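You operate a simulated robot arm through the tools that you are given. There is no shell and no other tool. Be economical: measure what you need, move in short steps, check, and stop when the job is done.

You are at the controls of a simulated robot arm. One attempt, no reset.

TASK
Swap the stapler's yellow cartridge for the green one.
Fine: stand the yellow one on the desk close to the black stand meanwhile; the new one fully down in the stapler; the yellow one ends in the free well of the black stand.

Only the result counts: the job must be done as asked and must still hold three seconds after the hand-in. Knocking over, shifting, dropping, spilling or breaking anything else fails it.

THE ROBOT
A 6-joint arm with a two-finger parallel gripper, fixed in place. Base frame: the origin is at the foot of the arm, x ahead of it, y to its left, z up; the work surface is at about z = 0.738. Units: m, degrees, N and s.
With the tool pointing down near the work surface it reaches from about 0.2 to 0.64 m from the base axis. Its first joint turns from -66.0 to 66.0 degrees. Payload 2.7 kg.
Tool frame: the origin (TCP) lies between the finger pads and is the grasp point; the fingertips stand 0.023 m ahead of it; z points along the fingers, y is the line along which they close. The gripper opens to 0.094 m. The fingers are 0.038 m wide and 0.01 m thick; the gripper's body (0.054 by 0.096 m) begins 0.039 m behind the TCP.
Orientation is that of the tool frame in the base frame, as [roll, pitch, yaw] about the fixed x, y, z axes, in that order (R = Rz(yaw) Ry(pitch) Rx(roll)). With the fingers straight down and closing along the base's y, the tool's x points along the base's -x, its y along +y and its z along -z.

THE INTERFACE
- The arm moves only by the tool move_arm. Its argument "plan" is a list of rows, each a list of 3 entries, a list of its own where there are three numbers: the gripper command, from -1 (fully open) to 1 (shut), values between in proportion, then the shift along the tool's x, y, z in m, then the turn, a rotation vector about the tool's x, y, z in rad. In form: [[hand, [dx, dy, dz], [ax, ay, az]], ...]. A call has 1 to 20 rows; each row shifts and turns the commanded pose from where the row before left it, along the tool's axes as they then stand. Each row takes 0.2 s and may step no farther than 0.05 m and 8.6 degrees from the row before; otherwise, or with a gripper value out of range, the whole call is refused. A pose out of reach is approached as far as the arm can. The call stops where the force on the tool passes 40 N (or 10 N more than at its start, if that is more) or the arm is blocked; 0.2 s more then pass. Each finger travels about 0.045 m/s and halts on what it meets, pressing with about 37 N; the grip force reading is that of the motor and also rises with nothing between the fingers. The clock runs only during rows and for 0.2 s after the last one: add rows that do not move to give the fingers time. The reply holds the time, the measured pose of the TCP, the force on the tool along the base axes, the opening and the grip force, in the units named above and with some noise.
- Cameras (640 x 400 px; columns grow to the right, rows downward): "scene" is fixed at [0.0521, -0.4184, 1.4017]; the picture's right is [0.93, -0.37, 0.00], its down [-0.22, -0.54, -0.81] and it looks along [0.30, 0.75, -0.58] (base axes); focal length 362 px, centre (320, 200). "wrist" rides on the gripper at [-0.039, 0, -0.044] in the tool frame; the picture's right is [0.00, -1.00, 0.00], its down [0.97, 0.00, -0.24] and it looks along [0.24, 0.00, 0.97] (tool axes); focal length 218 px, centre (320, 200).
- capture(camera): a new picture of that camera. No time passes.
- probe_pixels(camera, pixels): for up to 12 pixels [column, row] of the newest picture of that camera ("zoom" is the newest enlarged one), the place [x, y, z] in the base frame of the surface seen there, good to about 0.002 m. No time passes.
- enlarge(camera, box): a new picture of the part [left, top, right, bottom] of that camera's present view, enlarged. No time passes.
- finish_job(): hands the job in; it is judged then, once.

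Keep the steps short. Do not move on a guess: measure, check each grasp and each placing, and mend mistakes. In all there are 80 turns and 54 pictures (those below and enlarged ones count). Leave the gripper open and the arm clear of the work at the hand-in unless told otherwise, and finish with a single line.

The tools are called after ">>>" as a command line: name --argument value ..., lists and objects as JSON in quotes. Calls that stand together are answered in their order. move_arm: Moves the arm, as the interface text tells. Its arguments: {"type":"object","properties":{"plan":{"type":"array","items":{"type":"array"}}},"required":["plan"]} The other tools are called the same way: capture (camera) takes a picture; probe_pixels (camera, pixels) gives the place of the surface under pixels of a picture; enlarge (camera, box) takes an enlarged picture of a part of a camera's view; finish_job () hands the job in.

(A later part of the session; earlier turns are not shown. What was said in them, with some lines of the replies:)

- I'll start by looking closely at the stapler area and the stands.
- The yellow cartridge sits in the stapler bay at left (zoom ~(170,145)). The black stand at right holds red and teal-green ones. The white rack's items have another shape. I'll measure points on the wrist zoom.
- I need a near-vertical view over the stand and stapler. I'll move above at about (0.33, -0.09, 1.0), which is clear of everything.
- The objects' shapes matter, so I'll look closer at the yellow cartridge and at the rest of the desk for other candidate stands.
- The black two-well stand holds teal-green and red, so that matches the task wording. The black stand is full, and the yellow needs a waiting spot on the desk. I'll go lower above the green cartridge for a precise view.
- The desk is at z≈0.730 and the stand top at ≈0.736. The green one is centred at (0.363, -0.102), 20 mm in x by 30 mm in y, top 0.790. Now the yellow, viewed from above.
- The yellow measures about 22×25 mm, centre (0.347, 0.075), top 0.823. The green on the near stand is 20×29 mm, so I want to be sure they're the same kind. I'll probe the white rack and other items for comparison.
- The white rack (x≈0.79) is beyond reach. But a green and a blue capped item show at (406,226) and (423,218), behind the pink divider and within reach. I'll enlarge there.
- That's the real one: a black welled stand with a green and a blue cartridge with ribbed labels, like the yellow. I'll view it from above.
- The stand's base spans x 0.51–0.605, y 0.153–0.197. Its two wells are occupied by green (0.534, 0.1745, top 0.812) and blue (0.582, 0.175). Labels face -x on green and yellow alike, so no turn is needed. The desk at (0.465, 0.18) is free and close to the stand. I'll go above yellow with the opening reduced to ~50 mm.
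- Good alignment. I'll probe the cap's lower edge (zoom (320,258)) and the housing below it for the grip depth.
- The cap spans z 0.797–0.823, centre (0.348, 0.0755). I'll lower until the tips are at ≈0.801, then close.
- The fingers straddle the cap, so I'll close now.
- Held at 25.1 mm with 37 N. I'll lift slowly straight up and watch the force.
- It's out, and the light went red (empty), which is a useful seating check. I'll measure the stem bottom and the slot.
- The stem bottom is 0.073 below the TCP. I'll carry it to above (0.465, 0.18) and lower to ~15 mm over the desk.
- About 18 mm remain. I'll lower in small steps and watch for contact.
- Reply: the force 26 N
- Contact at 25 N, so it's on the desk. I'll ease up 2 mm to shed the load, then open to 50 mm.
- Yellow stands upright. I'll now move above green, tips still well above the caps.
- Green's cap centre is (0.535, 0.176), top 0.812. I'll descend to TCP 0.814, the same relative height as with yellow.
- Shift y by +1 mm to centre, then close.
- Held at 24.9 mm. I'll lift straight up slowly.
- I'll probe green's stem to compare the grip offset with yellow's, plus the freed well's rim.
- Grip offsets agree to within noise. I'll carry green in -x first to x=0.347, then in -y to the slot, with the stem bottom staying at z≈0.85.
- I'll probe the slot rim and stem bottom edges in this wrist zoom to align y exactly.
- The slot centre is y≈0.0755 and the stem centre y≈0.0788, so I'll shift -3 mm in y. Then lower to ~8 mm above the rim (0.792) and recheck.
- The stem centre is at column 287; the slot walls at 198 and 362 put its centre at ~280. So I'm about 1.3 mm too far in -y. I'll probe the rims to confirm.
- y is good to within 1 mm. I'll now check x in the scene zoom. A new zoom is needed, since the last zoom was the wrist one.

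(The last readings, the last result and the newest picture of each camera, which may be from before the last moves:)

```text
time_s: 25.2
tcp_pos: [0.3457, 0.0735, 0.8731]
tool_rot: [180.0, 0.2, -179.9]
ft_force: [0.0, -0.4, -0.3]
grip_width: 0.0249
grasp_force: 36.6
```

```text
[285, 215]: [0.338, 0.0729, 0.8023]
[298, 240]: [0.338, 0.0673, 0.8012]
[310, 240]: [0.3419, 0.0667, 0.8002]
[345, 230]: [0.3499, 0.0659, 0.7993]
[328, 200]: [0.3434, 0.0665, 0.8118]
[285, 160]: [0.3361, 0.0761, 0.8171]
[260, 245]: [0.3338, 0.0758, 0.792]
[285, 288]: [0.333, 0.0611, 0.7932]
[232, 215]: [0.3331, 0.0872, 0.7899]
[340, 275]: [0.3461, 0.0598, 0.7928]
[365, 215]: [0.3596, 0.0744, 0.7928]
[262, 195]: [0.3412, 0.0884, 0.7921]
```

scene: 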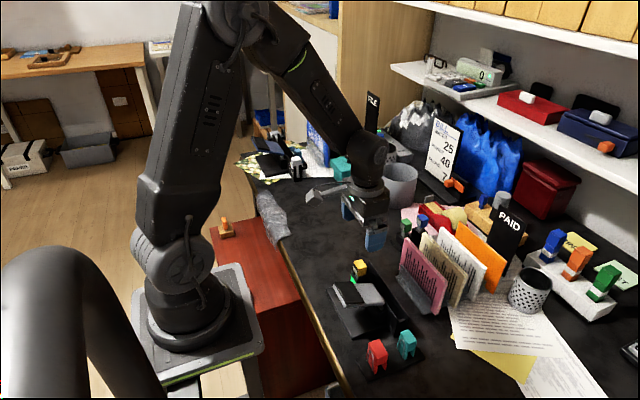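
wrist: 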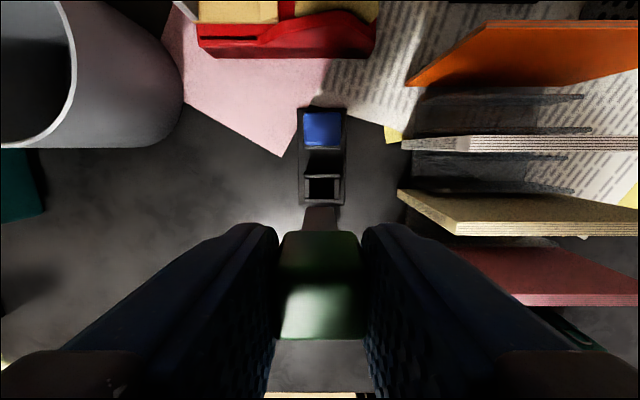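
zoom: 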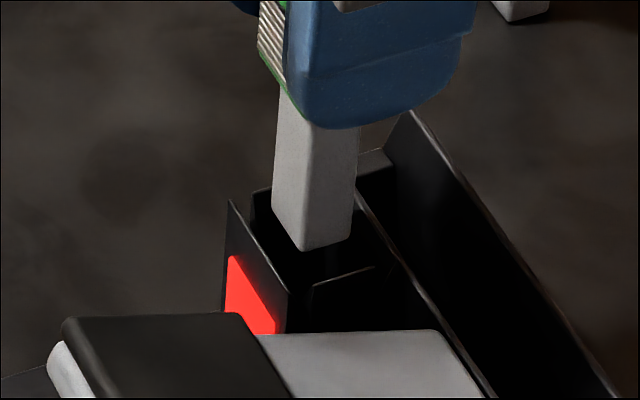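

Stem x 0.338–0.3515 against a slot interior of ~0.335–0.359, so I'll shift +1 mm in x and +0.3 mm in y. Then lower slowly with the force guard.

>>> move_arm --plan '[[1, [-0.001, 0.0004, 0], [0, 0, 0]], [1, [0, 0, 0.006], [0, 0, 0]], [1, [0, 0, 0.006], [0, 0, 0]], [1, [0, 0, 0.006], [0, 0, 0]], [1, [0, 0, 0], [0, 0, 0]]]'

```text
time_s: 26.4
tcp_pos: [0.349, 0.0742, 0.8555]
tool_rot: [179.8, 0.3, -179.9]
ft_force: [-0.8, -0.3, -0.8]
grip_width: 0.0249
grasp_force: 36.8
```

No contact, and the stem is ~9 mm inside. Continuing down.

>>> move_arm --plan '[[1, [0, 0, 0.006], [0, 0, 0]], [1, [0, 0, 0.006], [0, 0, 0]], [1, [0, 0, 0.006], [0, 0, 0]], [1, [0, 0, 0.005], [0, 0, 0]], [1, [0, 0, 0], [0, 0, 0]]]'

>>> enlarge --camera "scene" --box '[335, 250, 385, 290]'

```text
time_s: 27.6
tcp_pos: [0.3475, 0.0745, 0.8303]
tool_rot: [179.9, 0.3, -179.9]
ft_force: [0.7, -0.5, -0.3]
grip_width: 0.0249
grasp_force: 36.5
```

```text
10.00 times, centred on (360, 270) of scene
```

zoom: 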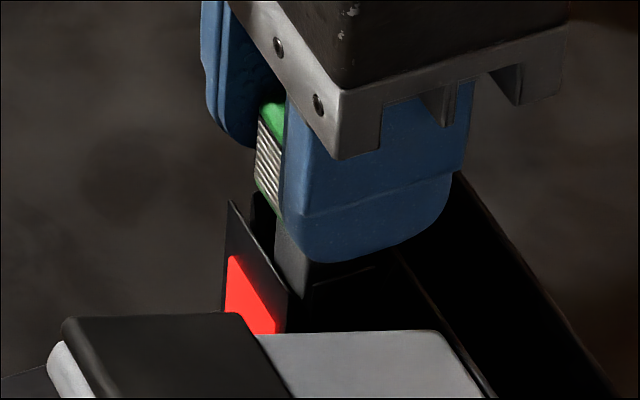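

About 4–5 mm remain. I'll continue in 1 mm steps.

>>> move_arm --plan '[[1, [0, 0, 0.0015], [0, 0, 0]], [1, [0, 0, 0.0015], [0, 0, 0]], [1, [0, 0, 0.001], [0, 0, 0]], [1, [0, 0, 0.001], [0, 0, 0]], [1, [0, 0, 0], [0, 0, 0]]]'

```text
time_s: 28.8
tcp_pos: [0.3485, 0.074, 0.8258]
tool_rot: [180.0, 0.1, -179.9]
ft_force: [-0.6, -0.1, 0.3]
grip_width: 0.0248
grasp_force: 37.3
```

>>> move_arm --plan '[[1, [0, 0, 0.001], [0, 0, 0]], [1, [0, 0, 0.001], [0, 0, 0]], [1, [0, 0, 0], [0, 0, 0]]]'

```text
time_s: 29.6
tcp_pos: [0.3491, 0.0743, 0.827]
tool_rot: [179.9, 0.2, -179.9]
ft_force: [-4.6, 1.8, 26.5]
grip_width: 0.0251
grasp_force: 36.6
```

Contact at 26 N, at the expected depth. Checking the light.

>>> enlarge --camera "scene" --box '[335, 250, 385, 290]'

```text
10.00 times, centred on (360, 270) of scene
```

zoom: 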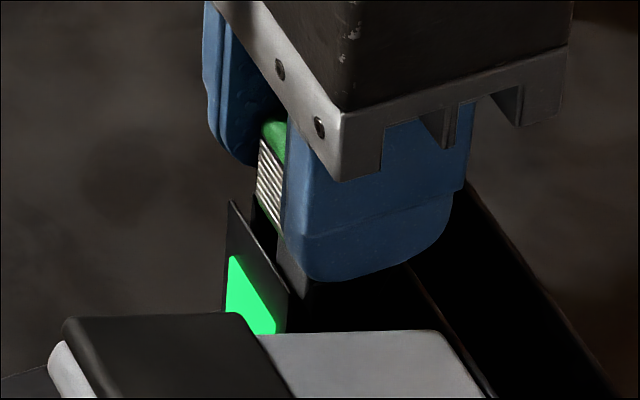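

The light is green, so it's seated. I'll relieve the load, open to 50 mm, then rise.

>>> move_arm --plan '[[1, [0, 0, -0.0015], [0, 0, 0]], [1, [0, 0, 0], [0, 0, 0]], [0.3, [0, 0, 0], [0, 0, 0]], [0.1, [0, 0, 0], [0, 0, 0]], [-0.06, [0, 0, 0], [0, 0, 0]], [-0.06, [0, 0, 0], [0, 0, 0]], [-0.06, [0, 0, -0.02], [0, 0, 0]], [-0.06, [0, 0, -0.03], [0, 0, 0]], [-0.06, [0, 0, -0.04], [0, 0, 0]], [-0.06, [0, 0, 0], [0, 0, 0]]]'

>>> enlarge --camera "scene" --box '[330, 240, 410, 300]'

>>> capture --camera "wrist"

```text
time_s: 31.8
tcp_pos: [0.3501, 0.0746, 0.9156]
tool_rot: [179.9, 0.2, -179.9]
ft_force: [-0.2, 0.0, -0.5]
grip_width: 0.0498
grasp_force: 0.1
```

```text
6.67 times, centred on (370, 270) of scene
```

zoom: 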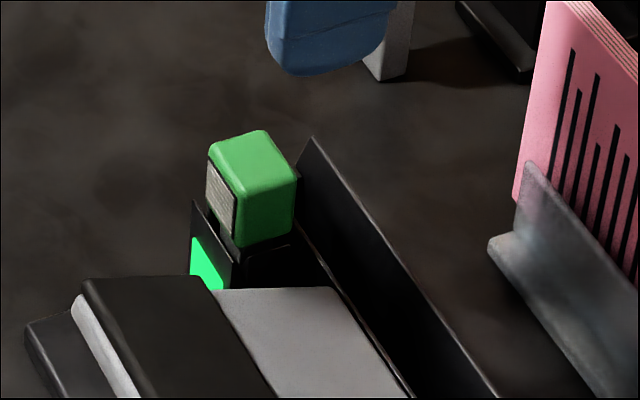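

```text
11 pictures are left
```

wrist: 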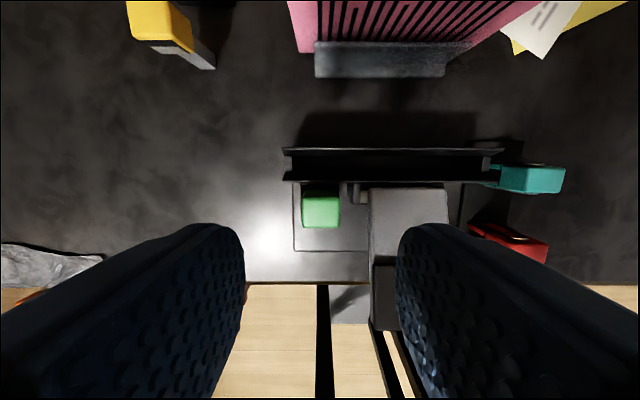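

>>> probe_pixels --camera "wrist" --pixels '[[321, 212], [310, 212], [332, 212], [321, 200], [321, 222]]'

>>> move_arm --plan '[[-0.06, [-0.02, 0.026, 0], [0, 0, 0]], [-0.06, [-0.03, 0.026, 0], [0, 0, 0]], [-0.06, [-0.034, 0.026, 0], [0, 0, 0]], [-0.06, [-0.033, 0.027, 0.015], [0, 0, 0]], [-0.06, [0, 0, 0], [0, 0, 0]]]'

>>> enlarge --camera "wrist" --box '[240, 100, 400, 260]'

```text
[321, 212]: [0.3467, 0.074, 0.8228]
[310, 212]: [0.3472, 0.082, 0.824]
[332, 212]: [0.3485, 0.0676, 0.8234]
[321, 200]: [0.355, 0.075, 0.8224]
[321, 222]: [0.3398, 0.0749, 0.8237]
```

```text
time_s: 33.0
tcp_pos: [0.4691, 0.178, 0.904]
tool_rot: [179.9, 0.1, -179.9]
ft_force: [0.1, -0.4, 0.5]
grip_width: 0.05
grasp_force: 0.1
```

```text
2.50 times, centred on (320, 180) of wrist
```

zoom: 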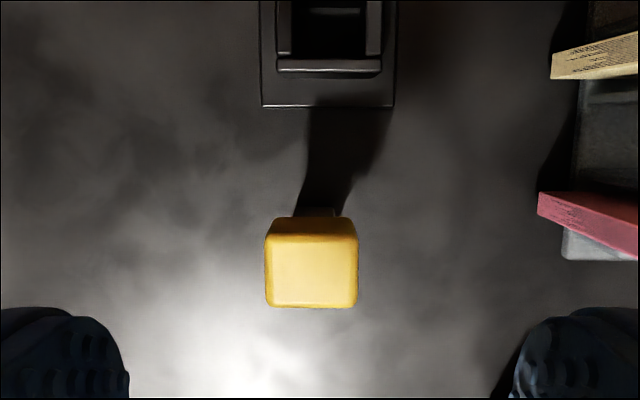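

Green's top is at 0.8233, identical to yellow's when it was seated, so green is fully down. I'll measure yellow on the desk.

>>> probe_pixels --camera "zoom" --pixels '[[311, 270], [270, 270], [353, 270], [311, 238], [311, 303], [280, 242], [343, 242]]'

```text
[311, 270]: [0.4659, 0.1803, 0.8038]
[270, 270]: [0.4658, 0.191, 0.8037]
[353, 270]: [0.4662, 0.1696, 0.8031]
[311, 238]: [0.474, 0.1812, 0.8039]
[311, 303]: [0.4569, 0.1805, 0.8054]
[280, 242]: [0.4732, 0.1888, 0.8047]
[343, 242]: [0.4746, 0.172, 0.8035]
```

Yellow's cap centre is (0.466, 0.1805), top 0.804. I'll descend onto it to TCP 0.806 and close gently.

>>> move_arm --plan '[[-0.06, [0.001, 0.002, 0.04], [0, 0, 0]], [-0.06, [0, 0, 0.035], [0, 0, 0]], [-0.06, [0, 0, 0.023], [0, 0, 0]], [-0.06, [0, 0, 0], [0, 0, 0]]]'

```text
time_s: 34.0
tcp_pos: [0.4645, 0.1822, 0.8052]
tool_rot: [179.9, 0.2, -179.9]
ft_force: [0.4, 1.1, -0.7]
grip_width: 0.0498
grasp_force: 0.0
```

>>> move_arm --plan '[[0.3, [0, 0, 0], [0, 0, 0]], [0.42, [0, 0, 0], [0, 0, 0]], [0.45, [0, 0, 0], [0, 0, 0]], [0.6, [0, 0, 0], [0, 0, 0]], [1, [0, 0, 0], [0, 0, 0]], [1, [0, 0, 0], [0, 0, 0]]]'

```text
time_s: 35.4
tcp_pos: [0.4662, 0.1814, 0.8042]
tool_rot: [180.0, 0.2, -180.0]
ft_force: [-0.7, -1.2, -0.2]
grip_width: 0.0249
grasp_force: 37.0
```

Held at 24.9 mm. I'll lift and carry to above the free well (0.535, 0.176).

>>> move_arm --plan '[[1, [0, 0, -0.02], [0, 0, 0]], [1, [0, 0, -0.03], [0, 0, 0]], [1, [0, 0, -0.03], [0, 0, 0]], [1, [0, 0, -0.02], [0, 0, 0]], [1, [-0.035, -0.003, 0], [0, 0, 0]], [1, [-0.0345, -0.002, 0], [0, 0, 0]], [1, [0, 0, 0.03], [0, 0, 0]], [1, [0, 0, 0.013], [0, 0, 0]], [1, [0, 0, 0], [0, 0, 0]]]'

>>> enlarge --camera "scene" --box '[385, 205, 435, 245]'

>>> probe_pixels --camera "zoom" --pixels '[[200, 200], [240, 240], [180, 220], [260, 200], [240, 290], [150, 260], [200, 150], [300, 260], [220, 220], [200, 250], [160, 200], [280, 300]]'

```text
time_s: 37.4
tcp_pos: [0.535, 0.1763, 0.8616]
tool_rot: [179.9, 0.1, -179.9]
ft_force: [-0.4, -0.2, -0.4]
grip_width: 0.0247
grasp_force: 37.1
```

```text
10.00 times, centred on (410, 225) of scene
```

zoom: 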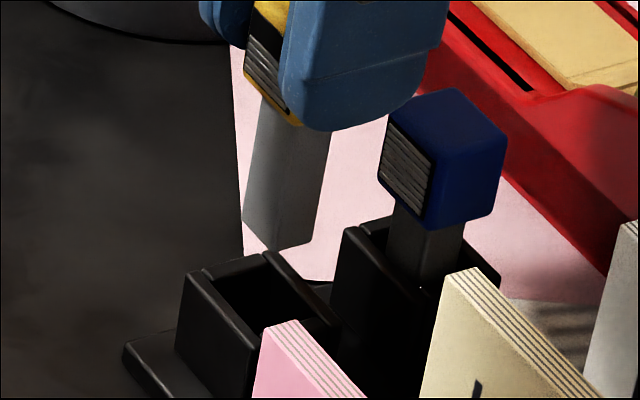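

```text
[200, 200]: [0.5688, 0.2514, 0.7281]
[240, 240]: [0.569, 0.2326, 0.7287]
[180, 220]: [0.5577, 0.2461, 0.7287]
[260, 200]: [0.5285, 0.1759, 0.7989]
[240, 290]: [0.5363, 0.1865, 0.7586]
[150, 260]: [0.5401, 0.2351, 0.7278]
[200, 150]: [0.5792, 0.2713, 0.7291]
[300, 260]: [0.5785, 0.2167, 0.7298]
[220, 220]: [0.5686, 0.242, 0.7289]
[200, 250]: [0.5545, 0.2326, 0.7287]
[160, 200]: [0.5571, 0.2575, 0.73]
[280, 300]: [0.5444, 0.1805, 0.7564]
```

Stem bottom is ≈0.79 against a rim of 0.7655. I'll lower 16 mm more and check alignment with the wrist view.

>>> move_arm --plan '[[1, [0, 0, 0.008], [0, 0, 0]], [1, [0, 0, 0.008], [0, 0, 0]], [1, [0, 0, 0], [0, 0, 0]]]'

>>> enlarge --camera "scene" --box '[385, 205, 435, 245]'

>>> probe_pixels --camera "zoom" --pixels '[[250, 220], [265, 250], [285, 240], [310, 240], [220, 300], [190, 285], [240, 265], [235, 345], [295, 275], [320, 310]]'

>>> enlarge --camera "wrist" --box '[260, 140, 400, 260]'

```text
time_s: 38.2
tcp_pos: [0.534, 0.1765, 0.8461]
tool_rot: [180.0, 0.3, -180.0]
ft_force: [-0.3, -0.4, -0.4]
grip_width: 0.0248
grasp_force: 36.9
```

```text
10.00 times, centred on (410, 225) of scene
```

zoom: 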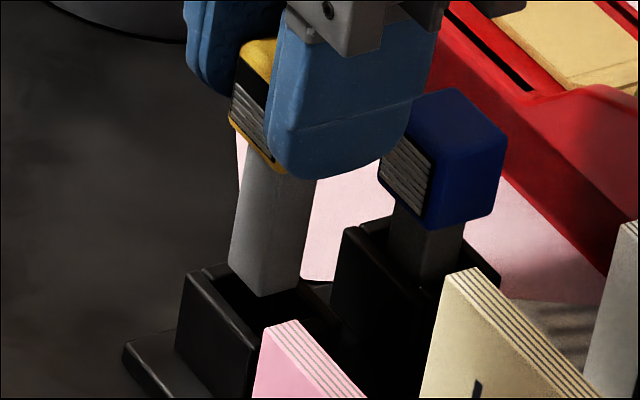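

```text
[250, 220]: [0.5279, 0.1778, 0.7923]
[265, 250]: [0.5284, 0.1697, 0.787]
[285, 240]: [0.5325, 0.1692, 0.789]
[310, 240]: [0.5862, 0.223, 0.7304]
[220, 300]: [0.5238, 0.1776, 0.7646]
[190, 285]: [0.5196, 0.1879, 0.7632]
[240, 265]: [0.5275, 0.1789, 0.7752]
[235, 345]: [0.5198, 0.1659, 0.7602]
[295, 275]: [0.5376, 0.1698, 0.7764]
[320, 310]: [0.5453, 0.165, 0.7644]
```

```text
3.33 times, centred on (330, 200) of wrist
```

zoom: 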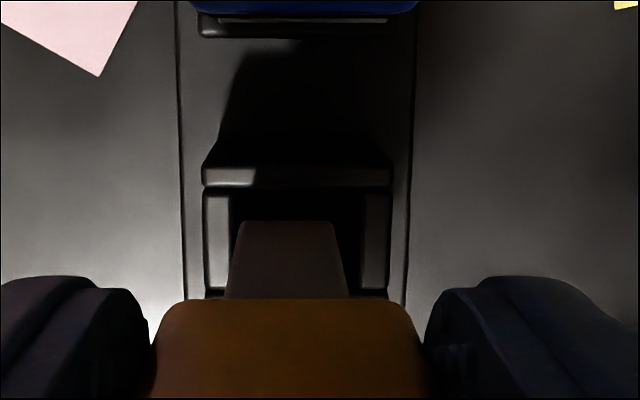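

The well walls' centre is at column ~296 against the stem at 287, suggesting ~1.5 mm too far in +y. I'll probe to confirm.

>>> probe_pixels --camera "zoom" --pixels '[[207, 230], [226, 230], [366, 230], [386, 230], [297, 170], [297, 184], [243, 226], [332, 226], [287, 225], [215, 285], [375, 285]]'

```text
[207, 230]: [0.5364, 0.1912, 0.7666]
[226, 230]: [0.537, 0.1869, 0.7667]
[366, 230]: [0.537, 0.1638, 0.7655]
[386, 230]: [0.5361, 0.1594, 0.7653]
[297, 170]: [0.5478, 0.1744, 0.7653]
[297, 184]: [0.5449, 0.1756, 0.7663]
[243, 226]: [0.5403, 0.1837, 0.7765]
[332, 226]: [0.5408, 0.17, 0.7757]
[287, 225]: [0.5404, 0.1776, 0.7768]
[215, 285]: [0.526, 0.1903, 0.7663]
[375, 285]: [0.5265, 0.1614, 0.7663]
```

Confirmed: the well centre is y 0.1753 and the stem 0.1768. I'll shift -1.3 mm in y and +0.7 mm in x, and lower with the guard.

>>> move_arm --plan '[[1, [-0.0007, -0.0013, 0], [0, 0, 0]], [1, [0, 0, 0.006], [0, 0, 0]], [1, [0, 0, 0.006], [0, 0, 0]], [1, [0, 0, 0.006], [0, 0, 0]], [1, [0, 0, 0.006], [0, 0, 0]], [1, [0, 0, 0.003], [0, 0, 0]], [1, [0, 0, 0], [0, 0, 0]]]'

```text
time_s: 39.8
tcp_pos: [0.5352, 0.1739, 0.8169]
tool_rot: [179.9, 0.2, -179.9]
ft_force: [0.9, -0.6, -1.1]
grip_width: 0.0251
grasp_force: 37.3
```

No contact yet. I'll go on in ~1 mm steps to the floor.

>>> move_arm --plan '[[1, [0, 0, 0.001], [0, 0, 0]], [1, [0, 0, 0.001], [0, 0, 0]], [1, [0, 0, 0.001], [0, 0, 0]], [1, [0, 0, 0], [0, 0, 0]]]'

```text
time_s: 40.8
tcp_pos: [0.5349, 0.1744, 0.8142]
tool_rot: [179.9, 0.2, -179.9]
ft_force: [-0.6, -1.0, 0.3]
grip_width: 0.0251
grasp_force: 36.9
```

>>> move_arm --plan '[[1, [0, 0, 0.001], [0, 0, 0]], [1, [0, 0, 0.001], [0, 0, 0]], [1, [0, 0, 0], [0, 0, 0]]]'

```text
time_s: 41.6
tcp_pos: [0.5356, 0.1763, 0.8134]
tool_rot: [179.9, 0.1, -179.9]
ft_force: [-0.3, -0.2, -0.9]
grip_width: 0.0251
grasp_force: 36.5
```

>>> move_arm --plan '[[1, [0, 0, 0.001], [0, 0, 0]], [1, [0, 0, 0.0007], [0, 0, 0]], [1, [0, 0, 0], [0, 0, 0]]]'

```text
time_s: 42.4
tcp_pos: [0.5351, 0.1758, 0.8124]
tool_rot: [179.9, 0.3, -180.0]
ft_force: [-4.7, 0.2, 17.2]
grip_width: 0.0249
grasp_force: 36.7
```

Contact with the well floor (17 N) at the expected depth. I'll relieve the load, open and rise.

>>> move_arm --plan '[[1, [0, 0, -0.001], [0, 0, 0]], [1, [0, 0, 0], [0, 0, 0]], [0.3, [0, 0, 0], [0, 0, 0]], [0.1, [0, 0, 0], [0, 0, 0]], [-0.06, [0, 0, 0], [0, 0, 0]], [-0.06, [0, 0, 0], [0, 0, 0]], [-0.06, [0, 0, -0.02], [0, 0, 0]], [-0.06, [0, 0, -0.03], [0, 0, 0]], [-0.06, [0, 0, -0.04], [0, 0, 0]], [-1, [0.02, 0, -0.04], [0, 0, 0]], [-1, [0.03, 0, -0.02], [0, 0, 0]], [-1, [0, 0, 0], [0, 0, 0]]]'

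>>> capture --camera "scene"

>>> enlarge --camera "scene" --box '[340, 190, 450, 290]'

>>> probe_pixels --camera "zoom" --pixels '[[258, 130], [330, 100], [105, 300], [85, 335]]'

```text
time_s: 45.0
tcp_pos: [0.4834, 0.1729, 0.9598]
tool_rot: [179.9, 0.2, -179.8]
ft_force: [0.1, 0.4, -0.1]
grip_width: 0.0939
grasp_force: 0.0
```

```text
6 pictures are left
```

scene: 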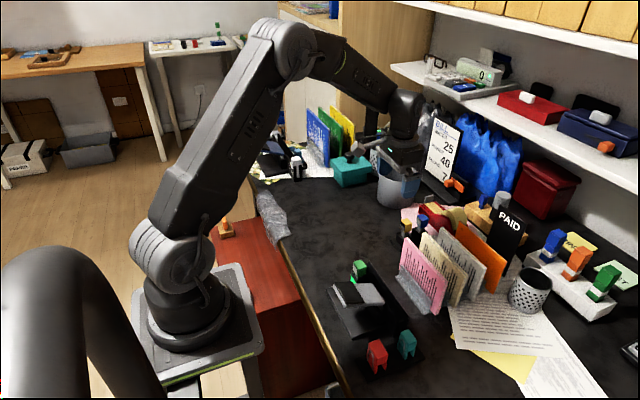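

```text
4.00 times, centred on (395, 240) of scene
```

zoom: 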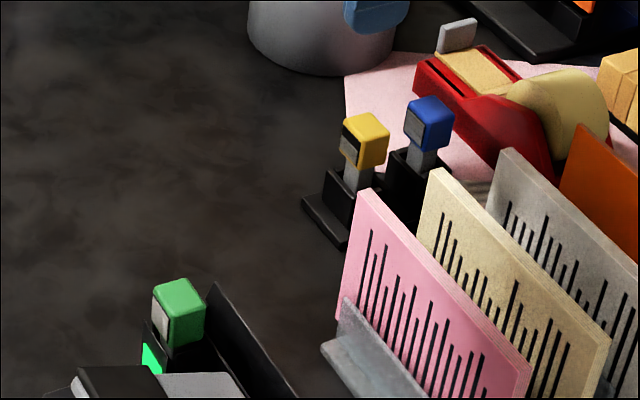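

```text
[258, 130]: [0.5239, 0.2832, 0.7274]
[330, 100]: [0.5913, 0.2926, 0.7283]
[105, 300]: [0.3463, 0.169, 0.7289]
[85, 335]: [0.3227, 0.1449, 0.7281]
```

>>> probe_pixels --camera "zoom" --pixels '[[364, 124], [360, 122], [372, 126], [428, 106], [176, 292]]'

```text
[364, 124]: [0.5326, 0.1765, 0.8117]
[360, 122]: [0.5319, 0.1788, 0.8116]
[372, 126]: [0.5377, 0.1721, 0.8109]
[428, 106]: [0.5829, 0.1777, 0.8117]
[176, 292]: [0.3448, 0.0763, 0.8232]
```

Yellow's top is 0.8117, the same as blue's and as green's before. Green's top is 0.8232 and the light is green. The stand and everything else are unmoved, the gripper is open and the arm is clear. Handing in.

>>> finish_job

```text
The job is handed in.
```

The green cartridge is fully down in the stapler (its light is green), the yellow one is in the free well of the black stand, and the job is handed in.
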